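You operate a simulated robot arm through the tools that you are given. There is no shell and no other tool.

You run a simulated robot arm. Do the job below in one go: nothing can be reset, and whatever is moved stays where it is left.

## Task
Load disc E7 on the black platform and move the platform to TEST and RIGHT.
Fine: hold it by the rim; black platform knob to TEST, green one to RIGHT; the red lever frees them: leave it at FIXED.

It is judged by the outcome, as a careful person would: the job done as asked, and still so three seconds after it is handed in. It fails if anything else is knocked over, pushed out of place, dropped, spilled or broken.

## Robot
A 6-joint arm with a two-finger gripper, fixed in place. Base frame: the origin is at the foot of the arm, x ahead of it, y to its left, z up; the work surface is at about z = 0.935. Readings come in m, degrees, newtons and seconds.
Its first joint turns from -166.0 to 166.0 degrees. Payload 2.45 kg.
The TCP is the grasp point between the finger pads, 0.02 m short of the fingertips. In the tool frame z runs along the fingers and y along their closing line. Largest opening 0.14 m; the body of the gripper starts 0.168 m behind the TCP.
Orientation is that of the tool frame in the base frame, as a unit quaternion [x, y, z, w]. With the fingers straight down and closing along the base's y, the tool's x points along the base's -x, its y along +y and its z along -z.

## Interface
- The arm moves only by the tool jog_arm. Its argument "increments" is a list of rows, each an object of numbers (a shift or turn left out is 0, a gripper value left out holds the last): "hand": the opening, from 0 (shut) to 1 (fully open); "tx", "ty", "tz": the shift along the tool's x, y, z in units of 30 mm (1.0 is 30 mm); "wx", "wy", "wz": the turn, a rotation vector about the tool's x, y, z in units of 4 degrees (1.0 is 4 degrees). In form: [{"hand": .., "tx": .., "ty": .., "tz": .., "wx": .., "wy": .., "wz": ..}, ...]. A call has 1 to 20 rows; each row shifts and turns the commanded pose from where the row before left it, along the tool's axes as they then stand. A call with a number of a shift or a turn outside -1 to 1 is refused whole. Each row takes 0.2 s and may step no farther than 0.05 m and 8.6 degrees from the row before; otherwise, or with a gripper value out of range, the whole call is refused. Where a pose cannot be reached the arm comes as near as it can. A force on the tool above 40 N (or 10 N above the force at the start of the call, whichever is more), or a blocked arm, ends the call early, and 0.2 s more pass. Each finger travels about 0.045 m/s and halts on what it meets, pressing with about 27 N; the grip force reading is that of the motor and also rises with nothing between the fingers. The clock runs only during rows and for 0.2 s after the last one: add rows that do not move to give the fingers time. The reply holds the time, the measured pose of the TCP, the force on the tool along the base axes, the opening and the grip force, in the units named above and with some noise, with the torque about the TCP (base axes, N m) and any sound that the robot's microphone picked up.
- Cameras (640 x 400 px; columns grow to the right, rows downward): "scene" is fixed at [0.0509, 0.5007, 1.5545]; the picture's right is [-0.38, -0.93, 0.00], its down [-0.38, 0.16, -0.91] and it looks along [0.84, -0.34, -0.42] (base axes); focal length 341 px, centre (320, 200). "wrist" rides on the gripper at [0.078, 0.011, -0.209] in the tool frame; the picture's right is [-0.14, 0.99, 0.00], its down [-0.92, -0.13, -0.37] and it looks along [-0.36, -0.05, 0.93] (tool axes); focal length 280 px, centre (320, 200). There is no depth. A picture from a camera that has moved, and an enlarged one, comes with that camera's place and axes in the base frame and with its lens.
- grab_frame(camera): a new picture of that camera. The clock stands still meanwhile.
- close_up(camera, box): a new picture of the part [left, top, right, bottom] of that camera's present view, enlarged. The clock stands still meanwhile.
- sign_off(): hands the job in; it is judged then, once.

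Places have to be worked out from the pictures, the camera data and where the tool is seen. Open the gripper and draw the arm clear of the work before you hand the job in, unless the task says otherwise.

The tools are called after ">>>" by a JSON object that holds its "method" and its "body". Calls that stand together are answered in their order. jog_arm: Moves the arm, as the interface text tells. Its arguments: {"type":"object","properties":{"increments":{"type":"array","items":{"type":"object","properties":{"hand":{"type":"number"},"tx":{"type":"number"},"ty":{"type":"number"},"tz":{"type":"number"},"wx":{"type":"number"},"wy":{"type":"number"},"wz":{"type":"number"}}}}},"required":["increments"]} The other tools are called the same way: grab_frame (camera) takes a picture; close_up (camera, box) takes an enlarged picture of a part of a camera's view; sign_off () hands the job in.

At the start:

```text
time: 0.0
ee_pos: [0.6379, -0.161, 1.3396]
tcp_rot: [-0.001, 1.0, 0.0, 0.001]
contact_force: [0.3, 0.7, 0.0]
wrist_torque: [0.02, 0.02, -0.01]
finger_gap: 0.1399
gripper_force: 0.1
```

scene: 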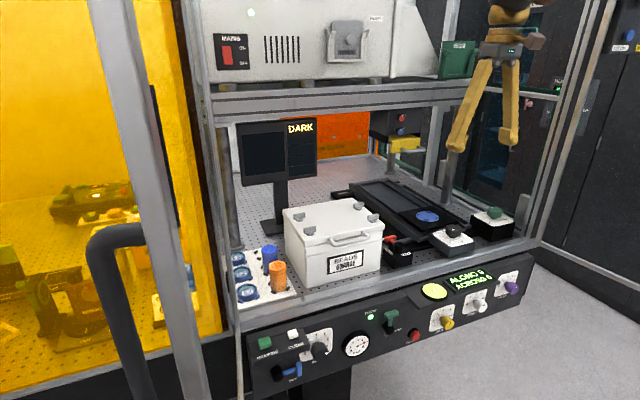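
wrist: 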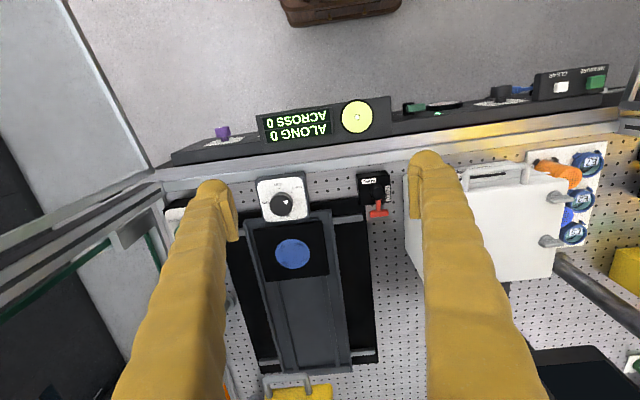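

I'll start by looking closely at the scene: the discs, the platform, the knobs and the lever.

>>> {"method": "close_up", "body": {"camera": "scene", "box": [220, 220, 320, 310]}}

>>> {"method": "close_up", "body": {"camera": "scene", "box": [330, 160, 530, 285]}}

>>> {"method": "close_up", "body": {"camera": "wrist", "box": [520, 130, 640, 260]}}

>>> {"method": "close_up", "body": {"camera": "wrist", "box": [150, 150, 410, 390]}}

>>> {"method": "close_up", "body": {"camera": "scene", "box": [230, 265, 530, 395]}}

```text
4.44 times, centred on (270, 265) of scene
camera zoom: at [0.0509, 0.5007, 1.5545], right [-0.38, -0.93, 0.0], down [-0.38, 0.16, -0.91], along [0.84, -0.34, -0.42], focal length 1515 px, centre (542, -89)
```

zoom: 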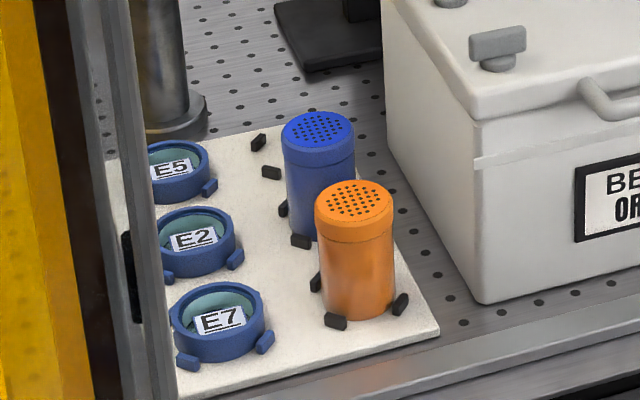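

```text
3.20 times, centred on (430, 222) of scene
camera zoom: at [0.0509, 0.5007, 1.5545], right [-0.38, -0.93, 0.0], down [-0.38, 0.16, -0.91], along [0.84, -0.34, -0.42], focal length 1091 px, centre (-32, 128)
```

zoom: 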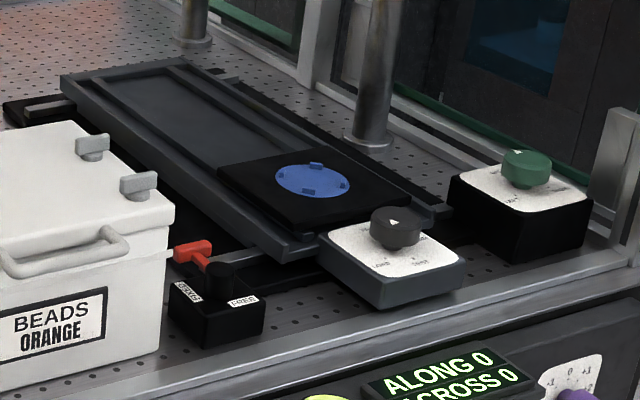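

```text
3.08 times, centred on (580, 195) of wrist
camera zoom: at [0.5633, -0.1501, 1.5482], right [0.14, 0.99, 0.0], down [0.92, -0.13, 0.37], along [0.36, -0.05, -0.93], focal length 863 px, centre (-480, 215)
```

zoom: 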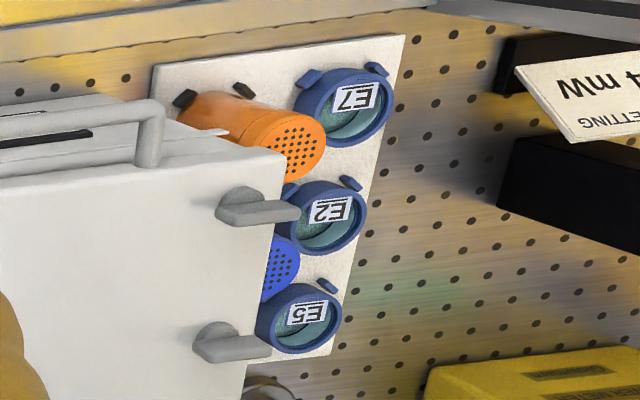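

```text
1.67 times, centred on (280, 270) of wrist
camera zoom: at [0.5633, -0.1501, 1.5482], right [0.14, 0.99, 0.0], down [0.92, -0.13, 0.37], along [0.36, -0.05, -0.93], focal length 467 px, centre (387, 83)
```

zoom: 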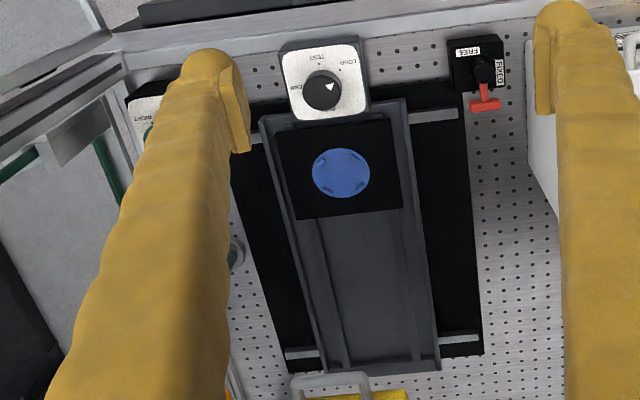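

```text
2.13 times, centred on (380, 330) of scene
camera zoom: at [0.0509, 0.5007, 1.5545], right [-0.38, -0.93, 0.0], down [-0.38, 0.16, -0.91], along [0.84, -0.34, -0.42], focal length 727 px, centre (192, -77)
```

zoom: 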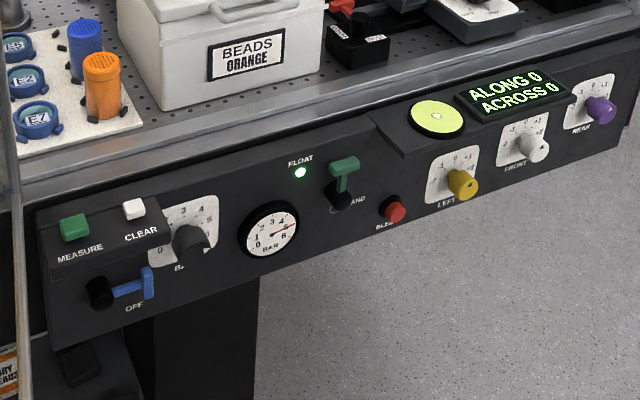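

The discs are E5, E2 and E7, with E7 nearest the front edge. Next I'll read the dials, the lever labels and the other controls.

>>> {"method": "close_up", "body": {"camera": "scene", "box": [430, 220, 480, 252]}}

>>> {"method": "close_up", "body": {"camera": "scene", "box": [470, 195, 520, 227]}}

>>> {"method": "close_up", "body": {"camera": "scene", "box": [375, 230, 425, 262]}}

>>> {"method": "close_up", "body": {"camera": "wrist", "box": [250, 165, 320, 225]}}

>>> {"method": "close_up", "body": {"camera": "wrist", "box": [345, 165, 405, 225]}}

>>> {"method": "close_up", "body": {"camera": "wrist", "box": [150, 180, 220, 240]}}

>>> {"method": "close_up", "body": {"camera": "wrist", "box": [240, 215, 340, 285]}}

```text
12.50 times, centred on (455, 236) of scene
camera zoom: at [0.0509, 0.5007, 1.5545], right [-0.38, -0.93, 0.0], down [-0.38, 0.16, -0.91], along [0.84, -0.34, -0.42], focal length 4262 px, centre (-1368, -250)
```

zoom: 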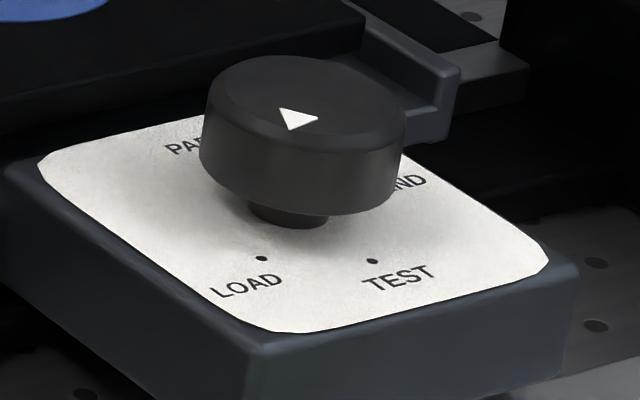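

```text
12.50 times, centred on (495, 211) of scene
camera zoom: at [0.0509, 0.5007, 1.5545], right [-0.38, -0.93, 0.0], down [-0.38, 0.16, -0.91], along [0.84, -0.34, -0.42], focal length 4262 px, centre (-1868, 62)
```

zoom: 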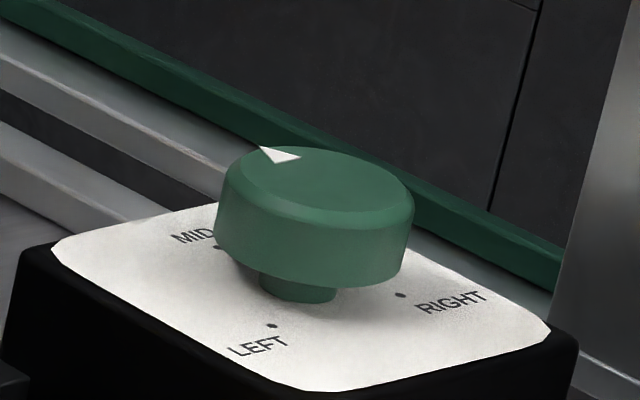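

```text
12.50 times, centred on (400, 246) of scene
camera zoom: at [0.0509, 0.5007, 1.5545], right [-0.38, -0.93, 0.0], down [-0.38, 0.16, -0.91], along [0.84, -0.34, -0.42], focal length 4262 px, centre (-680, -375)
```

zoom: 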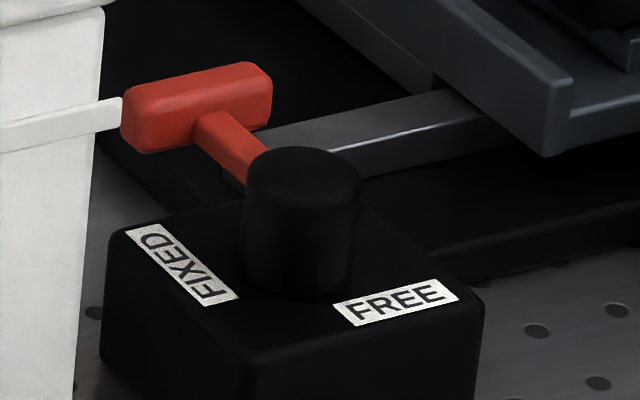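

```text
6.67 times, centred on (285, 195) of wrist
camera zoom: at [0.5633, -0.1501, 1.5482], right [0.14, 0.99, 0.0], down [0.92, -0.13, 0.37], along [0.36, -0.05, -0.93], focal length 1869 px, centre (553, 233)
```

zoom: 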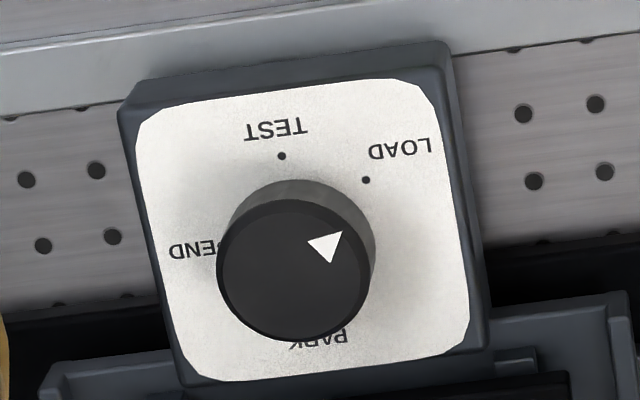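

```text
6.67 times, centred on (375, 195) of wrist
camera zoom: at [0.5633, -0.1501, 1.5482], right [0.14, 0.99, 0.0], down [0.92, -0.13, 0.37], along [0.36, -0.05, -0.93], focal length 1869 px, centre (-47, 233)
```

zoom: 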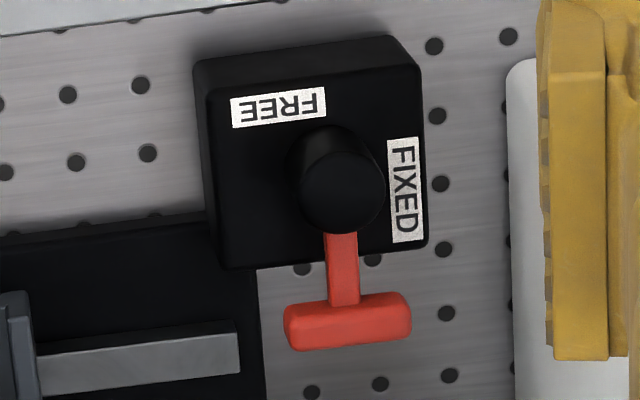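

```text
6.67 times, centred on (185, 210) of wrist
camera zoom: at [0.5633, -0.1501, 1.5482], right [0.14, 0.99, 0.0], down [0.92, -0.13, 0.37], along [0.36, -0.05, -0.93], focal length 1869 px, centre (1220, 133)
```

zoom: 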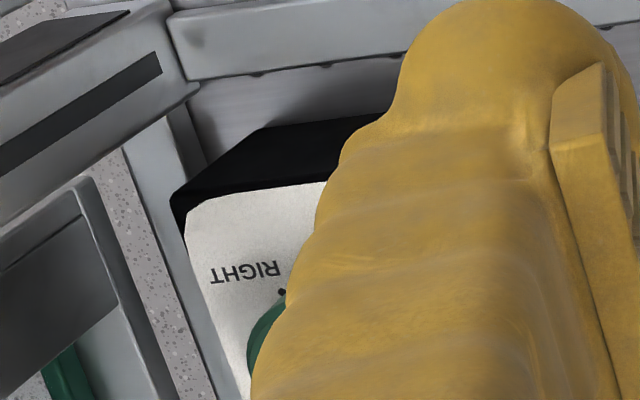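

```text
5.71 times, centred on (290, 250) of wrist
camera zoom: at [0.5633, -0.1501, 1.5482], right [0.14, 0.99, 0.0], down [0.92, -0.13, 0.37], along [0.36, -0.05, -0.93], focal length 1602 px, centre (491, -86)
```

zoom: 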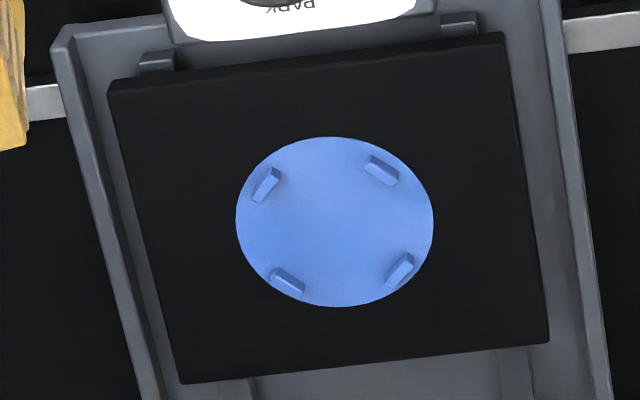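

The black knob points at LOAD and the green one at MID. The red T-lever points away from the robot, at neither label. I'm moving sideways at the same height to see the green knob and lever area better from above.

>>> {"method": "jog_arm", "body": {"increments": [{"ty": -1}, {"ty": -1}, {"ty": -1}, {"ty": -1}, {"ty": -1}, {"ty": -1}]}}

>>> {"method": "grab_frame", "body": {"camera": "wrist"}}

>>> {"method": "grab_frame", "body": {"camera": "scene"}}

```text
time: 1.4
ee_pos: [0.64, -0.3413, 1.3395]
tcp_rot: [0.001, 1.0, 0.0, 0.0]
contact_force: [0.2, -0.2, 0.6]
wrist_torque: [0.0, -0.03, 0.04]
finger_gap: 0.1401
gripper_force: 0.2
```

```text
taken
camera wrist: at [0.5629, -0.3309, 1.5481], right [0.14, 0.99, 0.0], down [0.92, -0.13, 0.37], along [0.36, -0.05, -0.93], focal length 280 px, centre (320, 200)
```

wrist: 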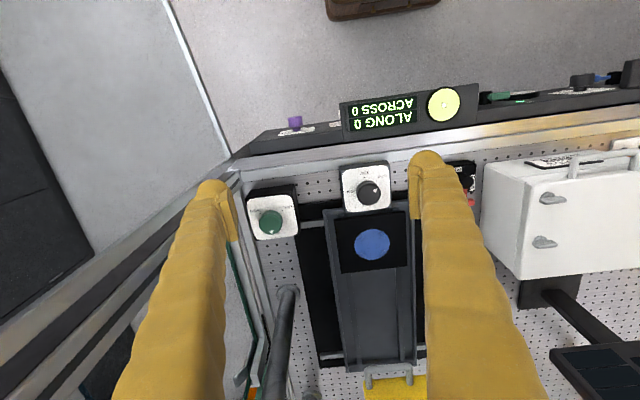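

```text
taken
```

scene: 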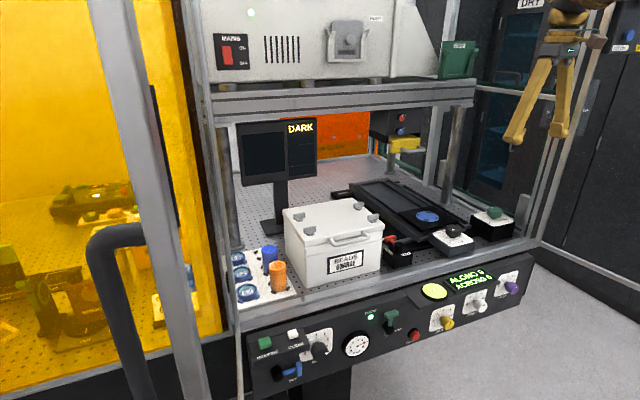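

>>> {"method": "close_up", "body": {"camera": "wrist", "box": [235, 175, 305, 245]}}

>>> {"method": "close_up", "body": {"camera": "wrist", "box": [330, 155, 400, 215]}}

>>> {"method": "close_up", "body": {"camera": "wrist", "box": [200, 160, 440, 400]}}

>>> {"method": "close_up", "body": {"camera": "scene", "box": [340, 90, 560, 250]}}

```text
5.71 times, centred on (270, 210) of wrist
camera zoom: at [0.5629, -0.3309, 1.5481], right [0.14, 0.99, 0.0], down [0.92, -0.13, 0.37], along [0.36, -0.05, -0.93], focal length 1602 px, centre (606, 143)
```

zoom: 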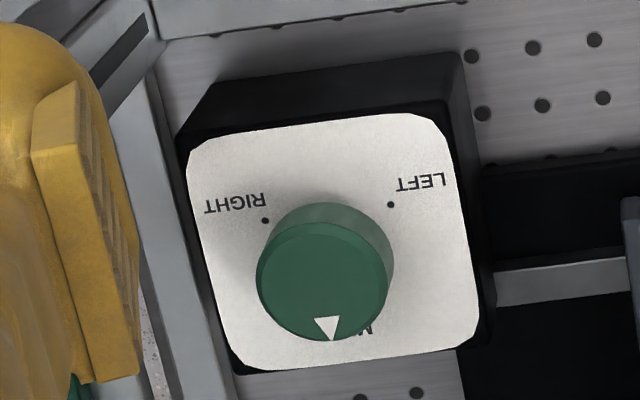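

```text
6.67 times, centred on (365, 185) of wrist
camera zoom: at [0.5629, -0.3309, 1.5481], right [0.14, 0.99, 0.0], down [0.92, -0.13, 0.37], along [0.36, -0.05, -0.93], focal length 1869 px, centre (20, 300)
```

zoom: 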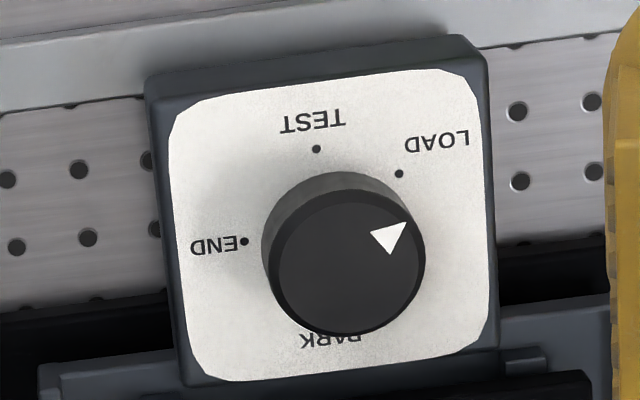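

```text
1.67 times, centred on (320, 280) of wrist
camera zoom: at [0.5629, -0.3309, 1.5481], right [0.14, 0.99, 0.0], down [0.92, -0.13, 0.37], along [0.36, -0.05, -0.93], focal length 467 px, centre (320, 67)
```

zoom: 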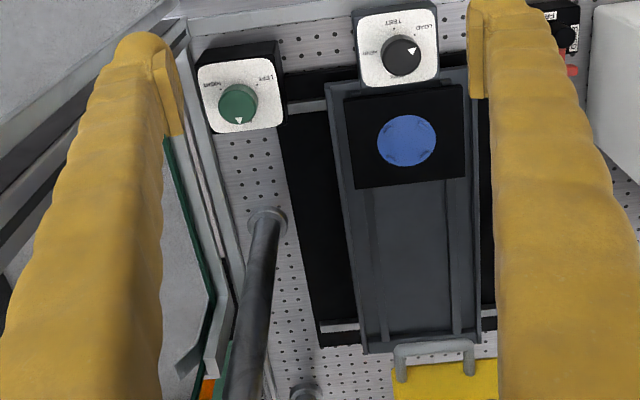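

```text
2.50 times, centred on (450, 170) of scene
camera zoom: at [0.0509, 0.5007, 1.5545], right [-0.38, -0.93, 0.0], down [-0.38, 0.16, -0.91], along [0.84, -0.34, -0.42], focal length 852 px, centre (-5, 275)
```

zoom: 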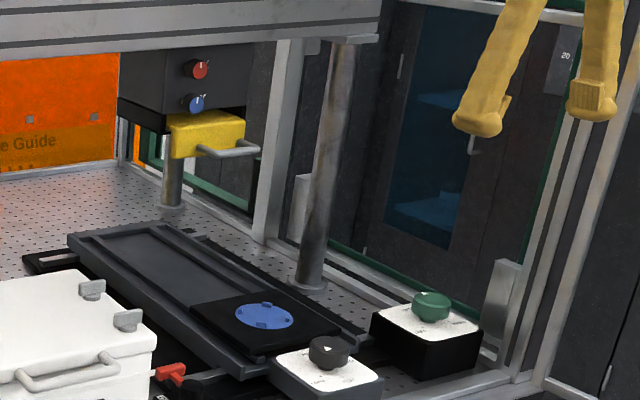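

Triangulating from both wrist views puts the black knob axis at about (0.771, −0.259) and its top at z≈1.012. The green knob axis is about (0.804, −0.470). The lever boss is about (0.780, −0.058), with its handle pointing +x. Next I'll move toward the disc tray on the left, staying high, to look at E7 and the clearance on that side.

>>> {"method": "jog_arm", "body": {"increments": [{"ty": 1}, {"ty": 1}, {"ty": 1}, {"ty": 1}, {"ty": 1}, {"ty": 1}, {"ty": 1}, {"ty": 1}, {"ty": 1}, {"ty": 1}, {"ty": 1}, {"ty": 1}, {"ty": 1}, {"ty": 1}, {"ty": 1}, {"ty": 1}]}}

>>> {"method": "grab_frame", "body": {"camera": "wrist"}}

>>> {"method": "grab_frame", "body": {"camera": "scene"}}

```text
time: 4.8
ee_pos: [0.639, 0.1397, 1.3379]
tcp_rot: [0.001, 1.0, 0.001, -0.001]
contact_force: [0.0, 0.6, 0.6]
wrist_torque: [0.01, -0.03, 0.02]
finger_gap: 0.1399
gripper_force: 0.0
```

```text
taken
camera wrist: at [0.563, 0.1501, 1.5479], right [0.14, 0.99, 0.0], down [0.92, -0.13, 0.37], along [0.36, -0.05, -0.93], focal length 280 px, centre (320, 200)
```

wrist: 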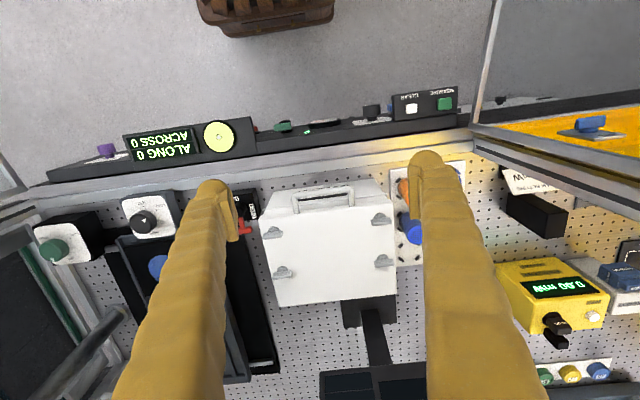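

```text
taken
```

scene: 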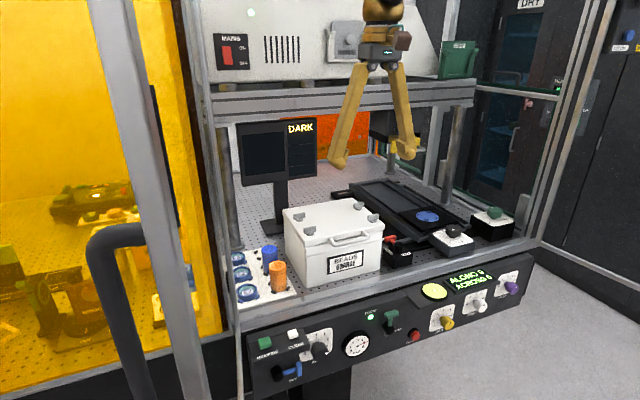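

I see a post on the right of this view, near the tray's left side. I'm zooming on it and on the tray before going closer.

>>> {"method": "close_up", "body": {"camera": "wrist", "box": [380, 60, 640, 280]}}

>>> {"method": "close_up", "body": {"camera": "wrist", "box": [220, 170, 320, 260]}}

>>> {"method": "close_up", "body": {"camera": "scene", "box": [80, 60, 320, 350]}}

```text
1.82 times, centred on (510, 170) of wrist
camera zoom: at [0.563, 0.1501, 1.5479], right [0.14, 0.99, 0.0], down [0.92, -0.13, 0.37], along [0.36, -0.05, -0.93], focal length 510 px, centre (-26, 254)
```

zoom: 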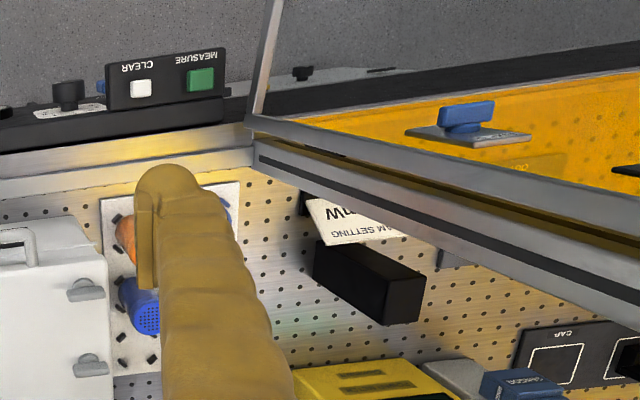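

```text
4.44 times, centred on (270, 215) of wrist
camera zoom: at [0.563, 0.1501, 1.5479], right [0.14, 0.99, 0.0], down [0.92, -0.13, 0.37], along [0.36, -0.05, -0.93], focal length 1246 px, centre (542, 133)
```

zoom: 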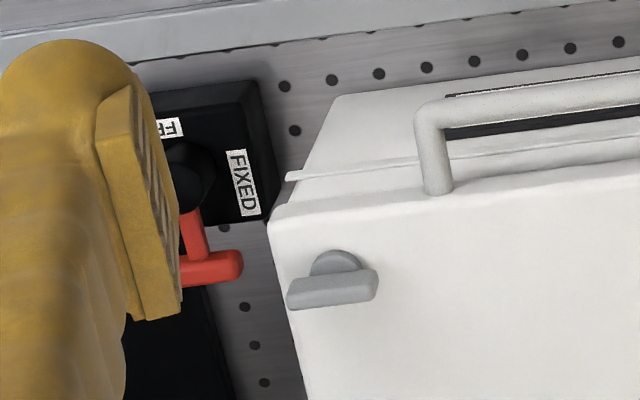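

```text
1.38 times, centred on (200, 205) of scene
camera zoom: at [0.0509, 0.5007, 1.5545], right [-0.38, -0.93, 0.0], down [-0.38, 0.16, -0.91], along [0.84, -0.34, -0.42], focal length 470 px, centre (486, 193)
```

zoom: 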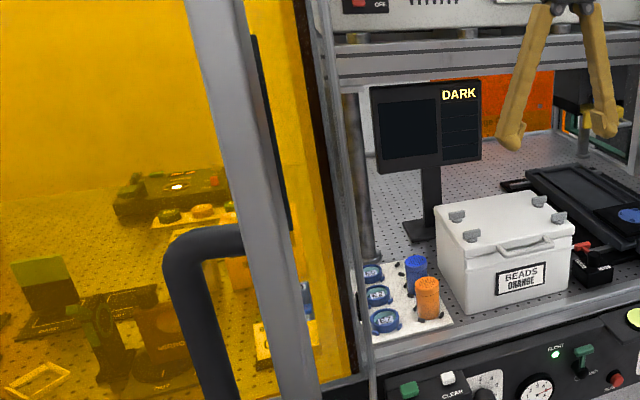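

The post edge sits at about (0.73, 0.469), which is close to E7 at about (0.78, 0.405). I'm zooming on the arm's wrist to judge its bulk before going in.

>>> {"method": "close_up", "body": {"camera": "scene", "box": [300, 0, 460, 170]}}

>>> {"method": "close_up", "body": {"camera": "wrist", "box": [380, 140, 480, 280]}}

```text
2.35 times, centred on (380, 85) of scene
camera zoom: at [0.0509, 0.5007, 1.5545], right [-0.38, -0.93, 0.0], down [-0.38, 0.16, -0.91], along [0.84, -0.34, -0.42], focal length 802 px, centre (179, 471)
```

zoom: 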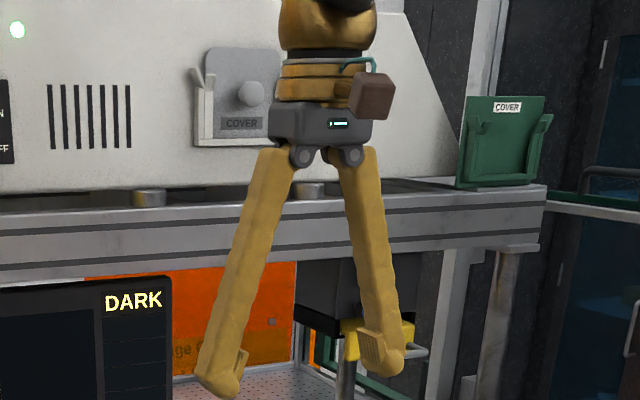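

```text
2.86 times, centred on (430, 210) of wrist
camera zoom: at [0.563, 0.1501, 1.5479], right [0.14, 0.99, 0.0], down [0.92, -0.13, 0.37], along [0.36, -0.05, -0.93], focal length 801 px, centre (6, 171)
```

zoom: 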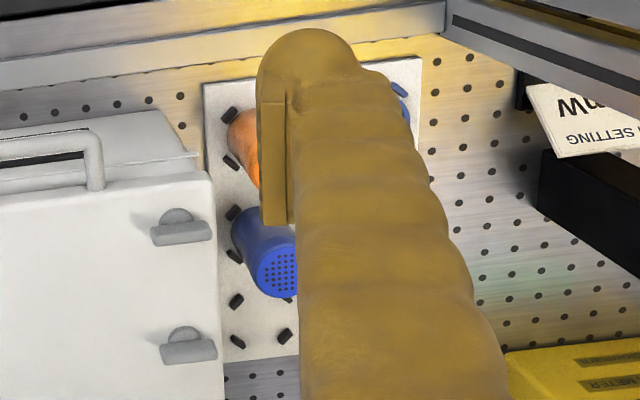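

The fingers look thick, so E7's neighbours matter: E2 is about 8 cm away in +x and the orange cylinder about 8 cm away in −y. The post in (−x,+y) also limits the choice. The best closing line is the (+x,+y)/(−x,−y) diagonal with the camera on the (+x,−y) side, which is a −135° turn about the tool axis. I'm making that turn here in free space.

>>> {"method": "jog_arm", "body": {"increments": [{"wz": -1}, {"wz": -1}, {"wz": -1}, {"wz": -1}, {"wz": -1}, {"wz": -1}, {"wz": -1}, {"wz": -1}, {"wz": -1}, {"wz": -1}, {"wz": -1}, {"wz": -1}, {"wz": -1}, {"wz": -1}, {"wz": -1}, {"wz": -1}, {"wz": -1}, {"wz": -1}]}}

>>> {"method": "grab_frame", "body": {"camera": "wrist"}}

>>> {"method": "grab_frame", "body": {"camera": "scene"}}

```text
time: 8.6
ee_pos: [0.6397, 0.1391, 1.3386]
tcp_rot: [-0.587, 0.809, 0.0, 0.0]
contact_force: [-1.1, 0.1, -0.4]
wrist_torque: [0.02, -0.01, 0.0]
finger_gap: 0.1399
gripper_force: 0.0
```

```text
taken
camera wrist: at [0.607, 0.0679, 1.5484], right [-0.9, 0.44, 0.0], down [0.41, 0.84, 0.37], along [0.16, 0.33, -0.93], focal length 280 px, centre (320, 200)
```

wrist: 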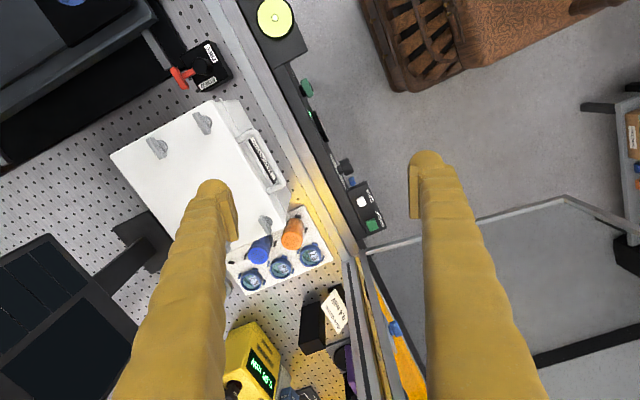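

```text
taken
```

scene: 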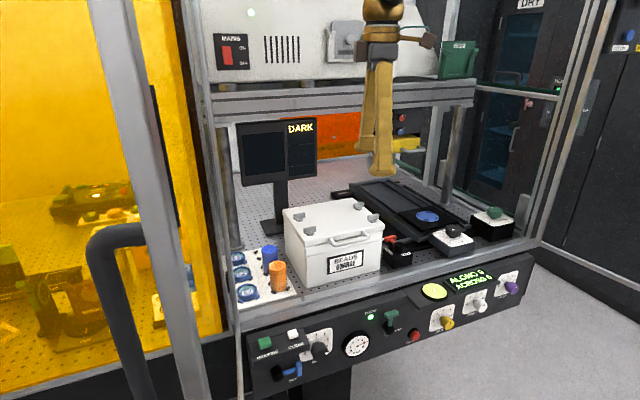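

This view shows the tray, the posts and the lever box together. I'm zooming in for precise measurement.

>>> {"method": "close_up", "body": {"camera": "wrist", "box": [220, 190, 350, 310]}}

>>> {"method": "close_up", "body": {"camera": "wrist", "box": [150, 20, 260, 110]}}

>>> {"method": "close_up", "body": {"camera": "wrist", "box": [300, 220, 440, 400]}}

```text
3.33 times, centred on (285, 250) of wrist
camera zoom: at [0.607, 0.0679, 1.5484], right [-0.9, 0.44, 0.0], down [0.41, 0.84, 0.37], along [0.16, 0.33, -0.93], focal length 935 px, centre (437, 33)
```

zoom: 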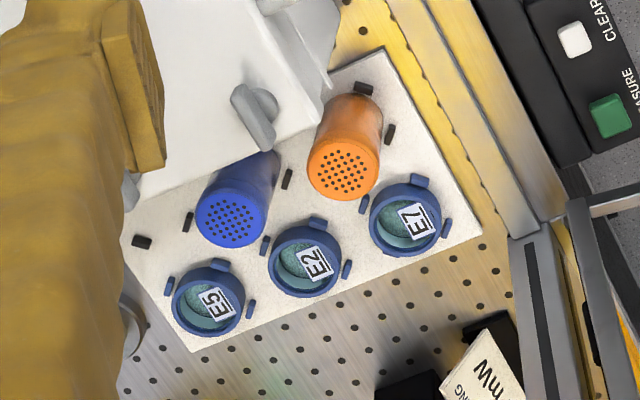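

```text
4.44 times, centred on (205, 65) of wrist
camera zoom: at [0.607, 0.0679, 1.5484], right [-0.9, 0.44, 0.0], down [0.41, 0.84, 0.37], along [0.16, 0.33, -0.93], focal length 1246 px, centre (831, 800)
```

zoom: 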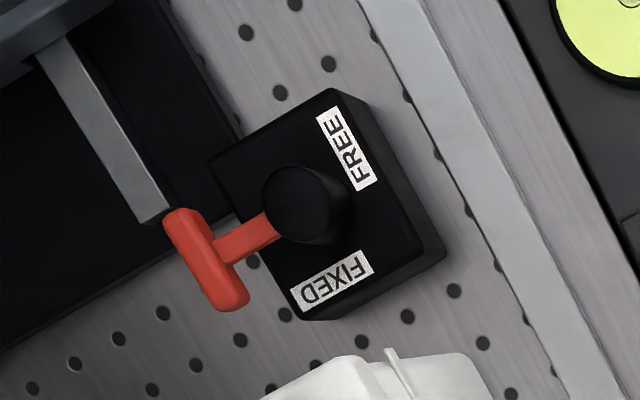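

```text
2.22 times, centred on (370, 310) of wrist
camera zoom: at [0.607, 0.0679, 1.5484], right [-0.9, 0.44, 0.0], down [0.41, 0.84, 0.37], along [0.16, 0.33, -0.93], focal length 623 px, centre (209, -44)
```

zoom: 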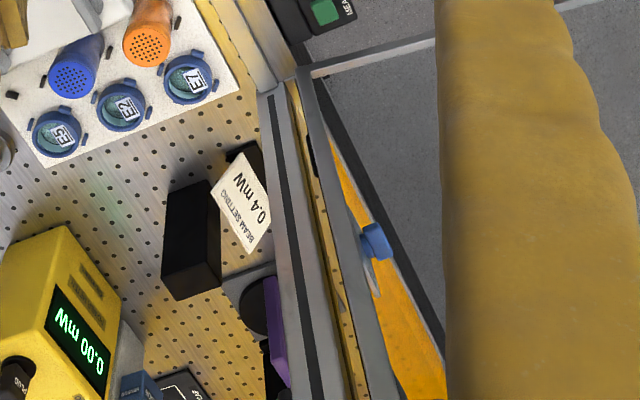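

The refined estimate puts E7 at about (0.791, 0.398) with its rim top at z≈0.96. The post corner is at about (0.737, 0.464). I'm finishing the turn to −135°.

>>> {"method": "jog_arm", "body": {"increments": [{"wz": -1}, {"wz": -1}, {"wz": -1}, {"wz": -1}, {"wz": -1}, {"wz": -1}, {"wz": -1}, {"wz": -1}, {"wz": -1}, {"wz": -1}, {"wz": -1}, {"wz": -1}, {"wz": -1}, {"wz": -1}, {"wz": -1}, {"wz": -0.75}]}}

>>> {"method": "jog_arm", "body": {"increments": [{"tx": -0.25, "ty": -0.95}, {"tx": -0.25, "ty": -0.95}, {"tx": -0.25, "ty": -0.95}, {"tx": -0.25, "ty": -0.95}, {"tx": -0.25, "ty": -0.95}, {"tx": -0.25, "ty": -0.95}, {"tx": -0.25, "ty": -0.95}]}}

>>> {"method": "grab_frame", "body": {"camera": "wrist"}}

>>> {"method": "grab_frame", "body": {"camera": "scene"}}

```text
time: 12.0
ee_pos: [0.6406, 0.1399, 1.338]
tcp_rot: [0.924, -0.383, 0.0, 0.0]
contact_force: [0.5, 0.9, -0.6]
wrist_torque: [-0.02, -0.01, 0.0]
finger_gap: 0.1401
gripper_force: 0.1
```

```text
time: 13.6
ee_pos: [0.7451, 0.3189, 1.3385]
tcp_rot: [0.924, -0.383, 0.001, 0.0]
contact_force: [-0.4, -0.6, 0.7]
wrist_torque: [0.01, -0.05, -0.01]
finger_gap: 0.1401
gripper_force: 0.1
```

```text
taken
camera wrist: at [0.7933, 0.2545, 1.5479], right [-0.8, -0.6, 0.0], down [-0.56, 0.74, 0.37], along [-0.22, 0.29, -0.93], focal length 280 px, centre (320, 200)
```

wrist: 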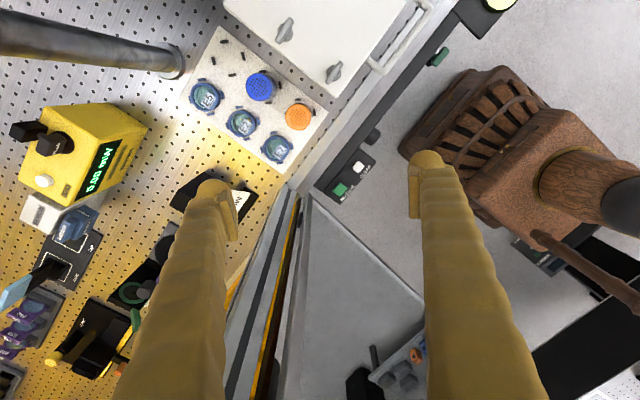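

```text
taken
```

scene: 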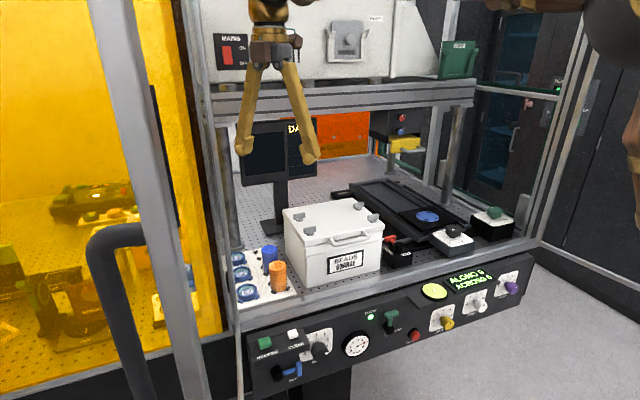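

The view is clear. I'm zooming on the tray to fix E7's centre and the lug layout.

>>> {"method": "close_up", "body": {"camera": "wrist", "box": [230, 80, 340, 180]}}

>>> {"method": "close_up", "body": {"camera": "wrist", "box": [180, 60, 340, 200]}}

```text
4.00 times, centred on (285, 130) of wrist
camera zoom: at [0.7933, 0.2545, 1.5479], right [-0.8, -0.6, 0.0], down [-0.56, 0.74, 0.37], along [-0.22, 0.29, -0.93], focal length 1122 px, centre (460, 480)
```

zoom: 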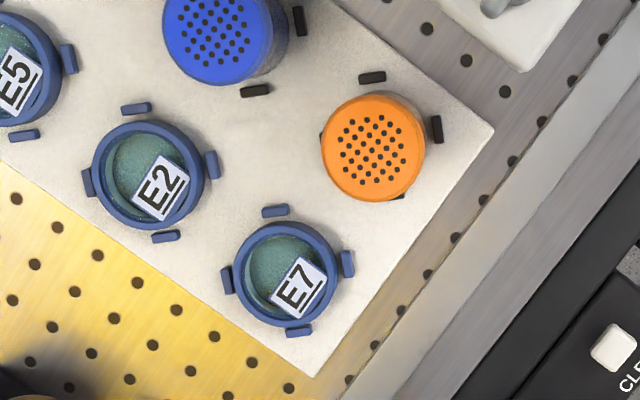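

```text
2.86 times, centred on (260, 130) of wrist
camera zoom: at [0.7933, 0.2545, 1.5479], right [-0.8, -0.6, 0.0], down [-0.56, 0.74, 0.37], along [-0.22, 0.29, -0.93], focal length 801 px, centre (491, 400)
```

zoom: 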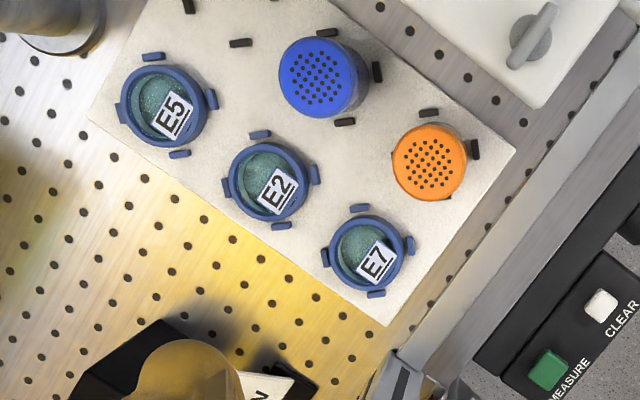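

E7 is now at about (0.796, 0.400) with a ring diameter of about 0.055 m, and its lugs lie on the diagonals, so I'll grip above them. I'm moving over it, narrowing the opening to about 0.09 and descending to z≈1.13.

>>> {"method": "jog_arm", "body": {"increments": [{"tx": -0.177, "ty": -0.778, "hand": 0.64}, {"tx": -0.177, "ty": -0.778}, {"tx": -0.177, "ty": -0.778}, {"tx": -0.177, "ty": -0.778}, {"tz": 1}, {"tz": 1}, {"tz": 1}, {"tz": 1}, {"tz": 1}, {"tz": 1}, {"tz": 1}]}}

>>> {"method": "grab_frame", "body": {"camera": "wrist"}}

>>> {"method": "grab_frame", "body": {"camera": "scene"}}

```text
time: 16.0
ee_pos: [0.7964, 0.3975, 1.1288]
tcp_rot: [0.924, -0.382, 0.0, 0.0]
contact_force: [-0.2, 0.4, -0.8]
wrist_torque: [0.02, -0.01, -0.02]
finger_gap: 0.0896
gripper_force: 0.1
```

```text
taken
camera wrist: at [0.8445, 0.3354, 1.3385], right [-0.8, -0.6, 0.0], down [-0.56, 0.74, 0.37], along [-0.22, 0.29, -0.93], focal length 280 px, centre (320, 200)
```

wrist: 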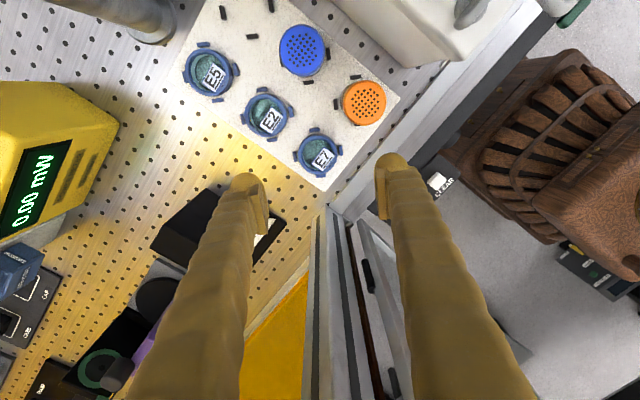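

```text
taken
```

scene: 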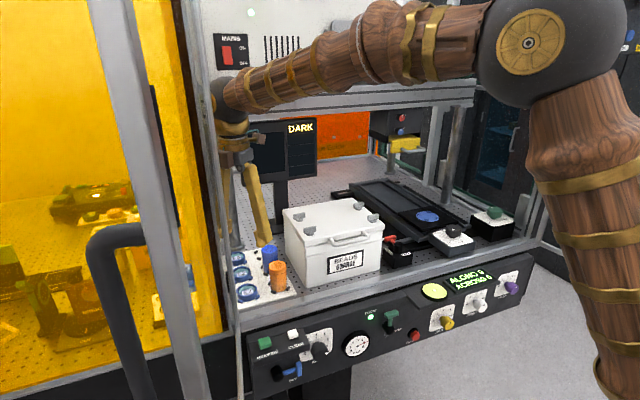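

I'm hovering 16 cm above E7 with no contact. I'm zooming to check the alignment: a point under the TCP at rim height should appear at about (320, 152).

>>> {"method": "close_up", "body": {"camera": "wrist", "box": [280, 115, 360, 190]}}

>>> {"method": "close_up", "body": {"camera": "scene", "box": [180, 60, 320, 310]}}

```text
5.33 times, centred on (320, 152) of wrist
camera zoom: at [0.8445, 0.3354, 1.3385], right [-0.8, -0.6, 0.0], down [-0.56, 0.74, 0.37], along [-0.22, 0.29, -0.93], focal length 1495 px, centre (320, 453)
```

zoom: 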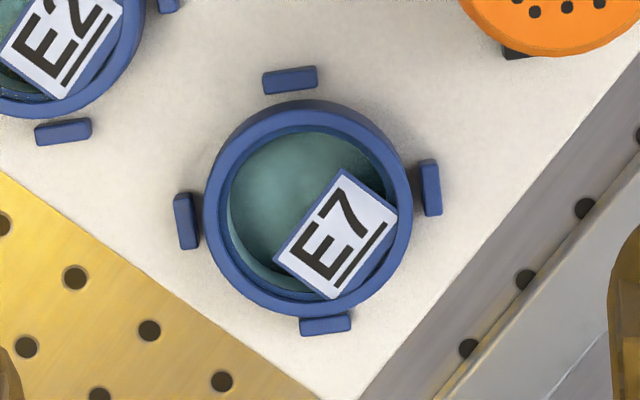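

```text
1.60 times, centred on (250, 185) of scene
camera zoom: at [0.0509, 0.5007, 1.5545], right [-0.38, -0.93, 0.0], down [-0.38, 0.16, -0.91], along [0.84, -0.34, -0.42], focal length 546 px, centre (432, 224)
```

zoom: 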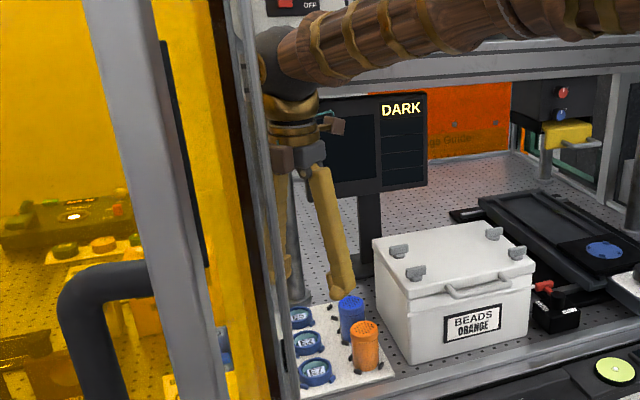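

E7 is offset from the tool axis by about −4 mm in tool x and −4 mm in tool y. I'm correcting that and descending to z≈1.02.

>>> {"method": "jog_arm", "body": {"increments": [{"tx": -0.137, "ty": -0.13, "tz": 0.6}, {"tz": 1}, {"tz": 1}, {"tz": 1}]}}

>>> {"method": "close_up", "body": {"camera": "wrist", "box": [230, 80, 410, 200]}}

>>> {"method": "close_up", "body": {"camera": "scene", "box": [200, 180, 320, 310]}}

```text
time: 17.0
ee_pos: [0.7969, 0.4032, 1.0213]
tcp_rot: [0.924, -0.383, 0.0, 0.0]
contact_force: [-0.8, -0.4, 1.1]
wrist_torque: [0.0, -0.02, 0.02]
finger_gap: 0.0894
gripper_force: 0.0
```

```text
3.33 times, centred on (320, 140) of wrist
camera zoom: at [0.8448, 0.3404, 1.2305], right [-0.8, -0.6, 0.0], down [-0.56, 0.74, 0.37], along [-0.22, 0.29, -0.93], focal length 935 px, centre (320, 400)
```

zoom: 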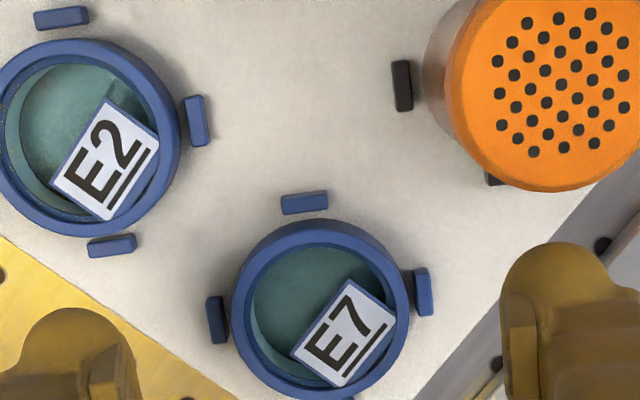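

```text
3.08 times, centred on (260, 245) of scene
camera zoom: at [0.0509, 0.5007, 1.5545], right [-0.38, -0.93, 0.0], down [-0.38, 0.16, -0.91], along [0.84, -0.34, -0.42], focal length 1049 px, centre (505, 62)
```

zoom: 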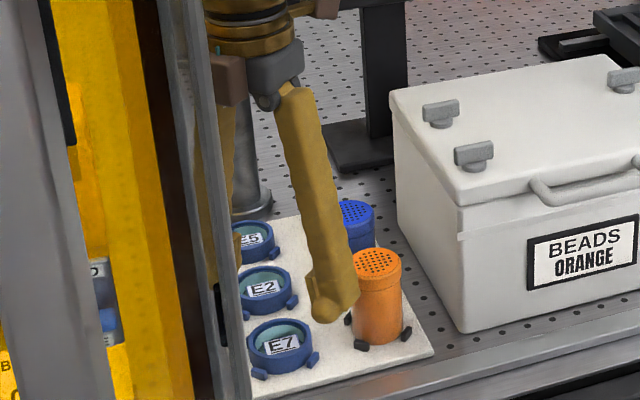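

The alignment is now on axis, with the ring centre at about (321, 315) in the zoom against an expected (320, 316). I'm descending slowly to TCP z≈0.976, which puts the tips just above the lugs, and watching the force.

>>> {"method": "jog_arm", "body": {"increments": [{"tz": 0.5}, {"tz": 0.5}, {"tz": 0.3}, {"tz": 0.2}]}}

>>> {"method": "close_up", "body": {"camera": "wrist", "box": [230, 80, 410, 200]}}

>>> {"method": "close_up", "body": {"camera": "scene", "box": [220, 240, 300, 310]}}

```text
time: 18.0
ee_pos: [0.7958, 0.4036, 0.9746]
tcp_rot: [0.924, -0.382, 0.0, 0.0]
contact_force: [-1.0, 0.0, 0.0]
wrist_torque: [0.01, -0.02, 0.02]
finger_gap: 0.0896
gripper_force: 0.0
```

```text
3.33 times, centred on (320, 140) of wrist
camera zoom: at [0.8442, 0.3402, 1.1855], right [-0.8, -0.6, 0.0], down [-0.56, 0.74, 0.37], along [-0.22, 0.29, -0.93], focal length 935 px, centre (320, 400)
```

zoom: 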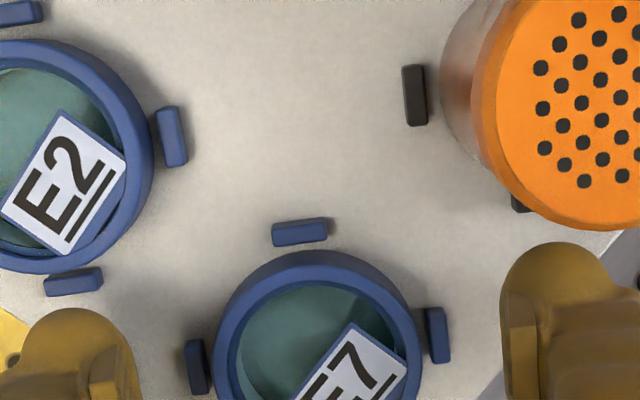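

```text
5.71 times, centred on (260, 275) of scene
camera zoom: at [0.0509, 0.5007, 1.5545], right [-0.38, -0.93, 0.0], down [-0.38, 0.16, -0.91], along [0.84, -0.34, -0.42], focal length 1948 px, centre (663, -229)
```

zoom: 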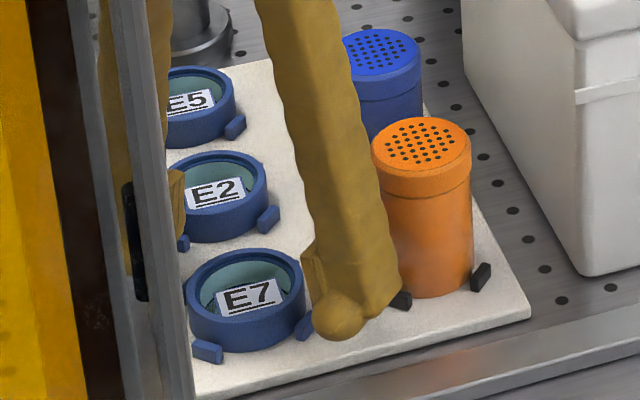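

The scene close-up shows the lugs are only about 5–6 mm high and the ring about 16 mm. I'm going 1.5 mm lower and closing on the rim.

>>> {"method": "jog_arm", "body": {"increments": [{"tz": 0.05}, {"hand": 0.3}, {"hand": 0.3}, {"hand": 0.3}, {"hand": 0.3}, {"hand": 0.3}]}}

>>> {"method": "close_up", "body": {"camera": "wrist", "box": [230, 80, 410, 200]}}

>>> {"method": "close_up", "body": {"camera": "scene", "box": [220, 240, 300, 310]}}

```text
time: 19.1
ee_pos: [0.7962, 0.4028, 0.9795]
tcp_rot: [0.924, -0.382, 0.002, -0.002]
contact_force: [-1.6, -0.5, 17.2]
wrist_torque: [-0.31, 0.37, -0.01]
finger_gap: 0.0429
gripper_force: 0.4
stopped in row 5: the force on the tool passed its limit at 47 N (the readings are from after the stop); the commanded pose is now the measured one
```

```text
3.33 times, centred on (320, 140) of wrist
camera zoom: at [0.8437, 0.3402, 1.1892], right [-0.8, -0.6, -0.01], down [-0.56, 0.74, 0.37], along [-0.22, 0.3, -0.93], focal length 935 px, centre (320, 400)
```

zoom: 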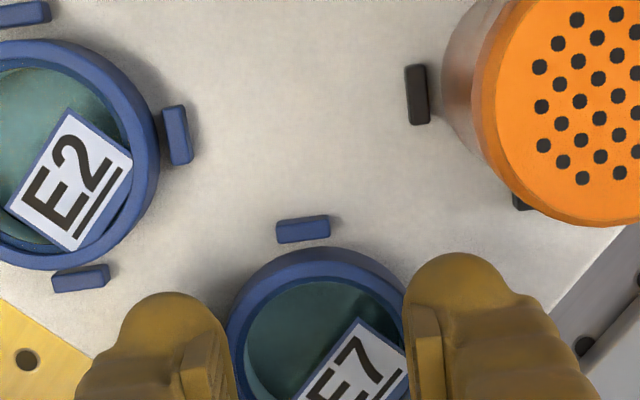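

```text
5.71 times, centred on (260, 275) of scene
camera zoom: at [0.0509, 0.5007, 1.5545], right [-0.38, -0.93, 0.0], down [-0.38, 0.16, -0.91], along [0.84, -0.34, -0.42], focal length 1948 px, centre (663, -229)
```

zoom: 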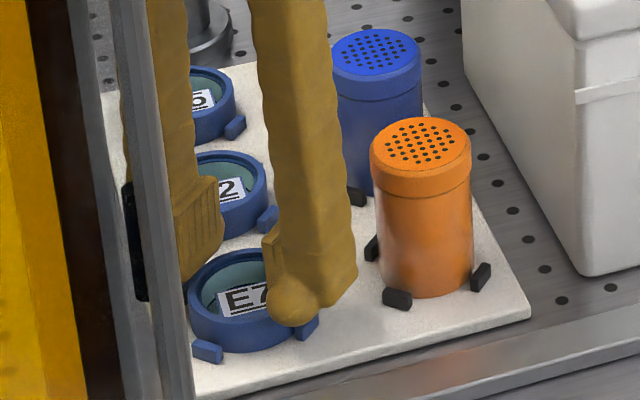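

The fingers closed to 0.043, smaller than the ring, and the tool was pushed up about 6 mm. The tips slid onto the top of the rim, so the overlap was too small. I'm backing straight up to relieve it, then opening and checking that the disc is still seated.

>>> {"method": "jog_arm", "body": {"increments": [{"tz": -0.1}, {"tz": -0.1}, {"tz": -0.2}, {"tz": -0.3}]}}

>>> {"method": "close_up", "body": {"camera": "wrist", "box": [230, 80, 410, 230]}}

>>> {"method": "close_up", "body": {"camera": "scene", "box": [220, 240, 300, 310]}}

```text
time: 20.1
ee_pos: [0.7949, 0.4025, 0.9973]
tcp_rot: [0.924, -0.383, 0.0, -0.002]
contact_force: [-1.1, -0.3, 0.6]
wrist_torque: [-0.02, 0.01, 0.02]
finger_gap: 0.042
gripper_force: 0.0
```

```text
2.67 times, centred on (320, 155) of wrist
camera zoom: at [0.8437, 0.34, 1.2082], right [-0.8, -0.6, 0.0], down [-0.56, 0.74, 0.37], along [-0.22, 0.3, -0.93], focal length 748 px, centre (320, 320)
```

zoom: 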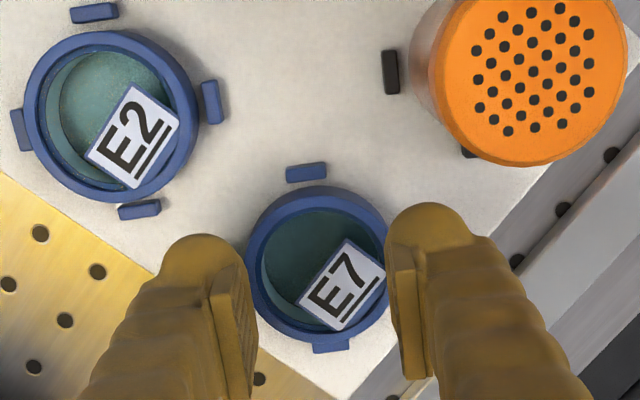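

```text
5.71 times, centred on (260, 275) of scene
camera zoom: at [0.0509, 0.5007, 1.5545], right [-0.38, -0.93, 0.0], down [-0.38, 0.16, -0.91], along [0.84, -0.34, -0.42], focal length 1948 px, centre (663, -229)
```

zoom: 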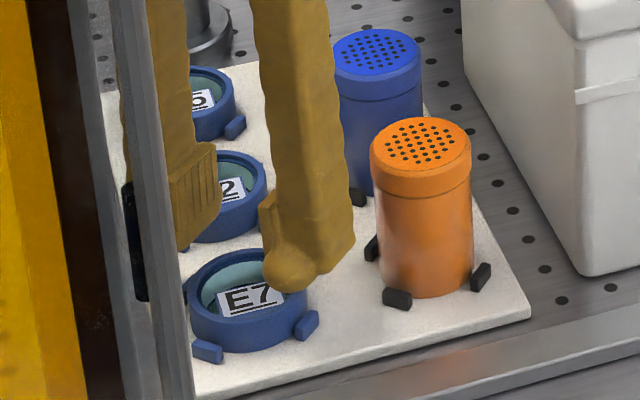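

The disc is still seated between its lugs. I'll reopen, go down to about 2 mm lower than before, and close in small steps to see where contact begins (lugs, if too low, at about 0.069; the ring at about 0.053).

>>> {"method": "jog_arm", "body": {"increments": [{"hand": 0.64}, {"hand": 0.64}, {"hand": 0.64}, {"hand": 0.64}, {"tz": 0.4}, {"tz": 0.3}, {"tz": 0.18}, {"tz": 0}]}}

>>> {"method": "jog_arm", "body": {"increments": [{"hand": 0.52}, {"hand": 0.52}, {"hand": 0.46}, {"hand": 0.46}]}}

```text
time: 21.9
ee_pos: [0.7959, 0.4051, 0.9722]
tcp_rot: [0.924, -0.382, 0.002, -0.001]
contact_force: [0.1, -0.4, -1.1]
wrist_torque: [0.01, 0.02, 0.01]
finger_gap: 0.0896
gripper_force: 0.1
```

```text
time: 22.9
ee_pos: [0.7955, 0.4031, 0.9731]
tcp_rot: [0.924, -0.383, 0.001, -0.001]
contact_force: [0.7, 0.7, -0.2]
wrist_torque: [0.02, 0.03, 0.02]
finger_gap: 0.0647
gripper_force: 0.0
```

There was no lug contact at gap 0.065, so the tips are above the lugs. I'm lowering in 1 mm steps while watching the vertical force, to find how deep I can go.

>>> {"method": "jog_arm", "body": {"increments": [{"tz": 0.035}, {"tz": 0.035}]}}

>>> {"method": "jog_arm", "body": {"increments": [{"tz": 0.035}, {"tz": 0.035}]}}

```text
time: 23.5
ee_pos: [0.7955, 0.4027, 0.9703]
tcp_rot: [0.924, -0.384, 0.002, -0.002]
contact_force: [-0.5, -0.6, 0.0]
wrist_torque: [-0.01, 0.01, -0.01]
finger_gap: 0.0644
gripper_force: 0.0
```

```text
time: 24.1
ee_pos: [0.7962, 0.4045, 0.9678]
tcp_rot: [0.924, -0.383, 0.001, -0.002]
contact_force: [-0.4, 0.8, -0.1]
wrist_torque: [0.0, 0.0, -0.01]
finger_gap: 0.0645
gripper_force: 0.1
```

Still no contact with the tips at z≈0.948. I'm continuing carefully.

>>> {"method": "jog_arm", "body": {"increments": [{"tz": 0.035}, {"tz": 0.035}]}}

>>> {"method": "close_up", "body": {"camera": "scene", "box": [220, 240, 300, 310]}}

>>> {"method": "close_up", "body": {"camera": "wrist", "box": [230, 80, 410, 230]}}

```text
time: 24.7
ee_pos: [0.7963, 0.4027, 0.9651]
tcp_rot: [0.924, -0.383, 0.002, -0.002]
contact_force: [2.1, 1.2, 7.8]
wrist_torque: [0.23, -0.13, -0.05]
finger_gap: 0.0661
gripper_force: 1.2
```

```text
5.71 times, centred on (260, 275) of scene
camera zoom: at [0.0509, 0.5007, 1.5545], right [-0.38, -0.93, 0.0], down [-0.38, 0.16, -0.91], along [0.84, -0.34, -0.42], focal length 1948 px, centre (663, -229)
```

zoom: 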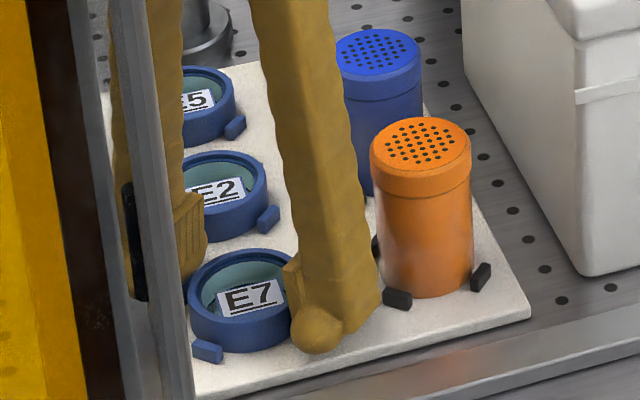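

```text
2.67 times, centred on (320, 155) of wrist
camera zoom: at [0.844, 0.3401, 1.1759], right [-0.8, -0.6, 0.0], down [-0.56, 0.74, 0.37], along [-0.22, 0.3, -0.93], focal length 748 px, centre (320, 320)
```

zoom: 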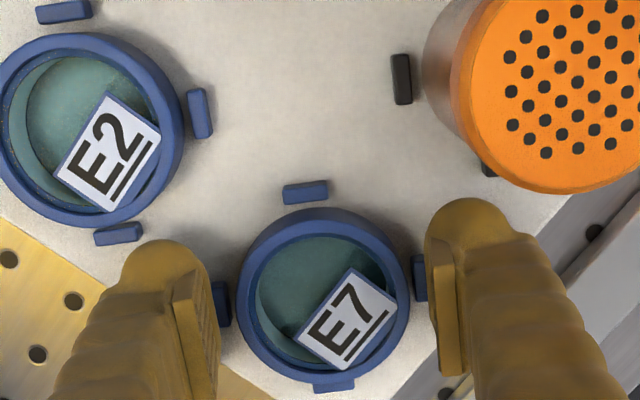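

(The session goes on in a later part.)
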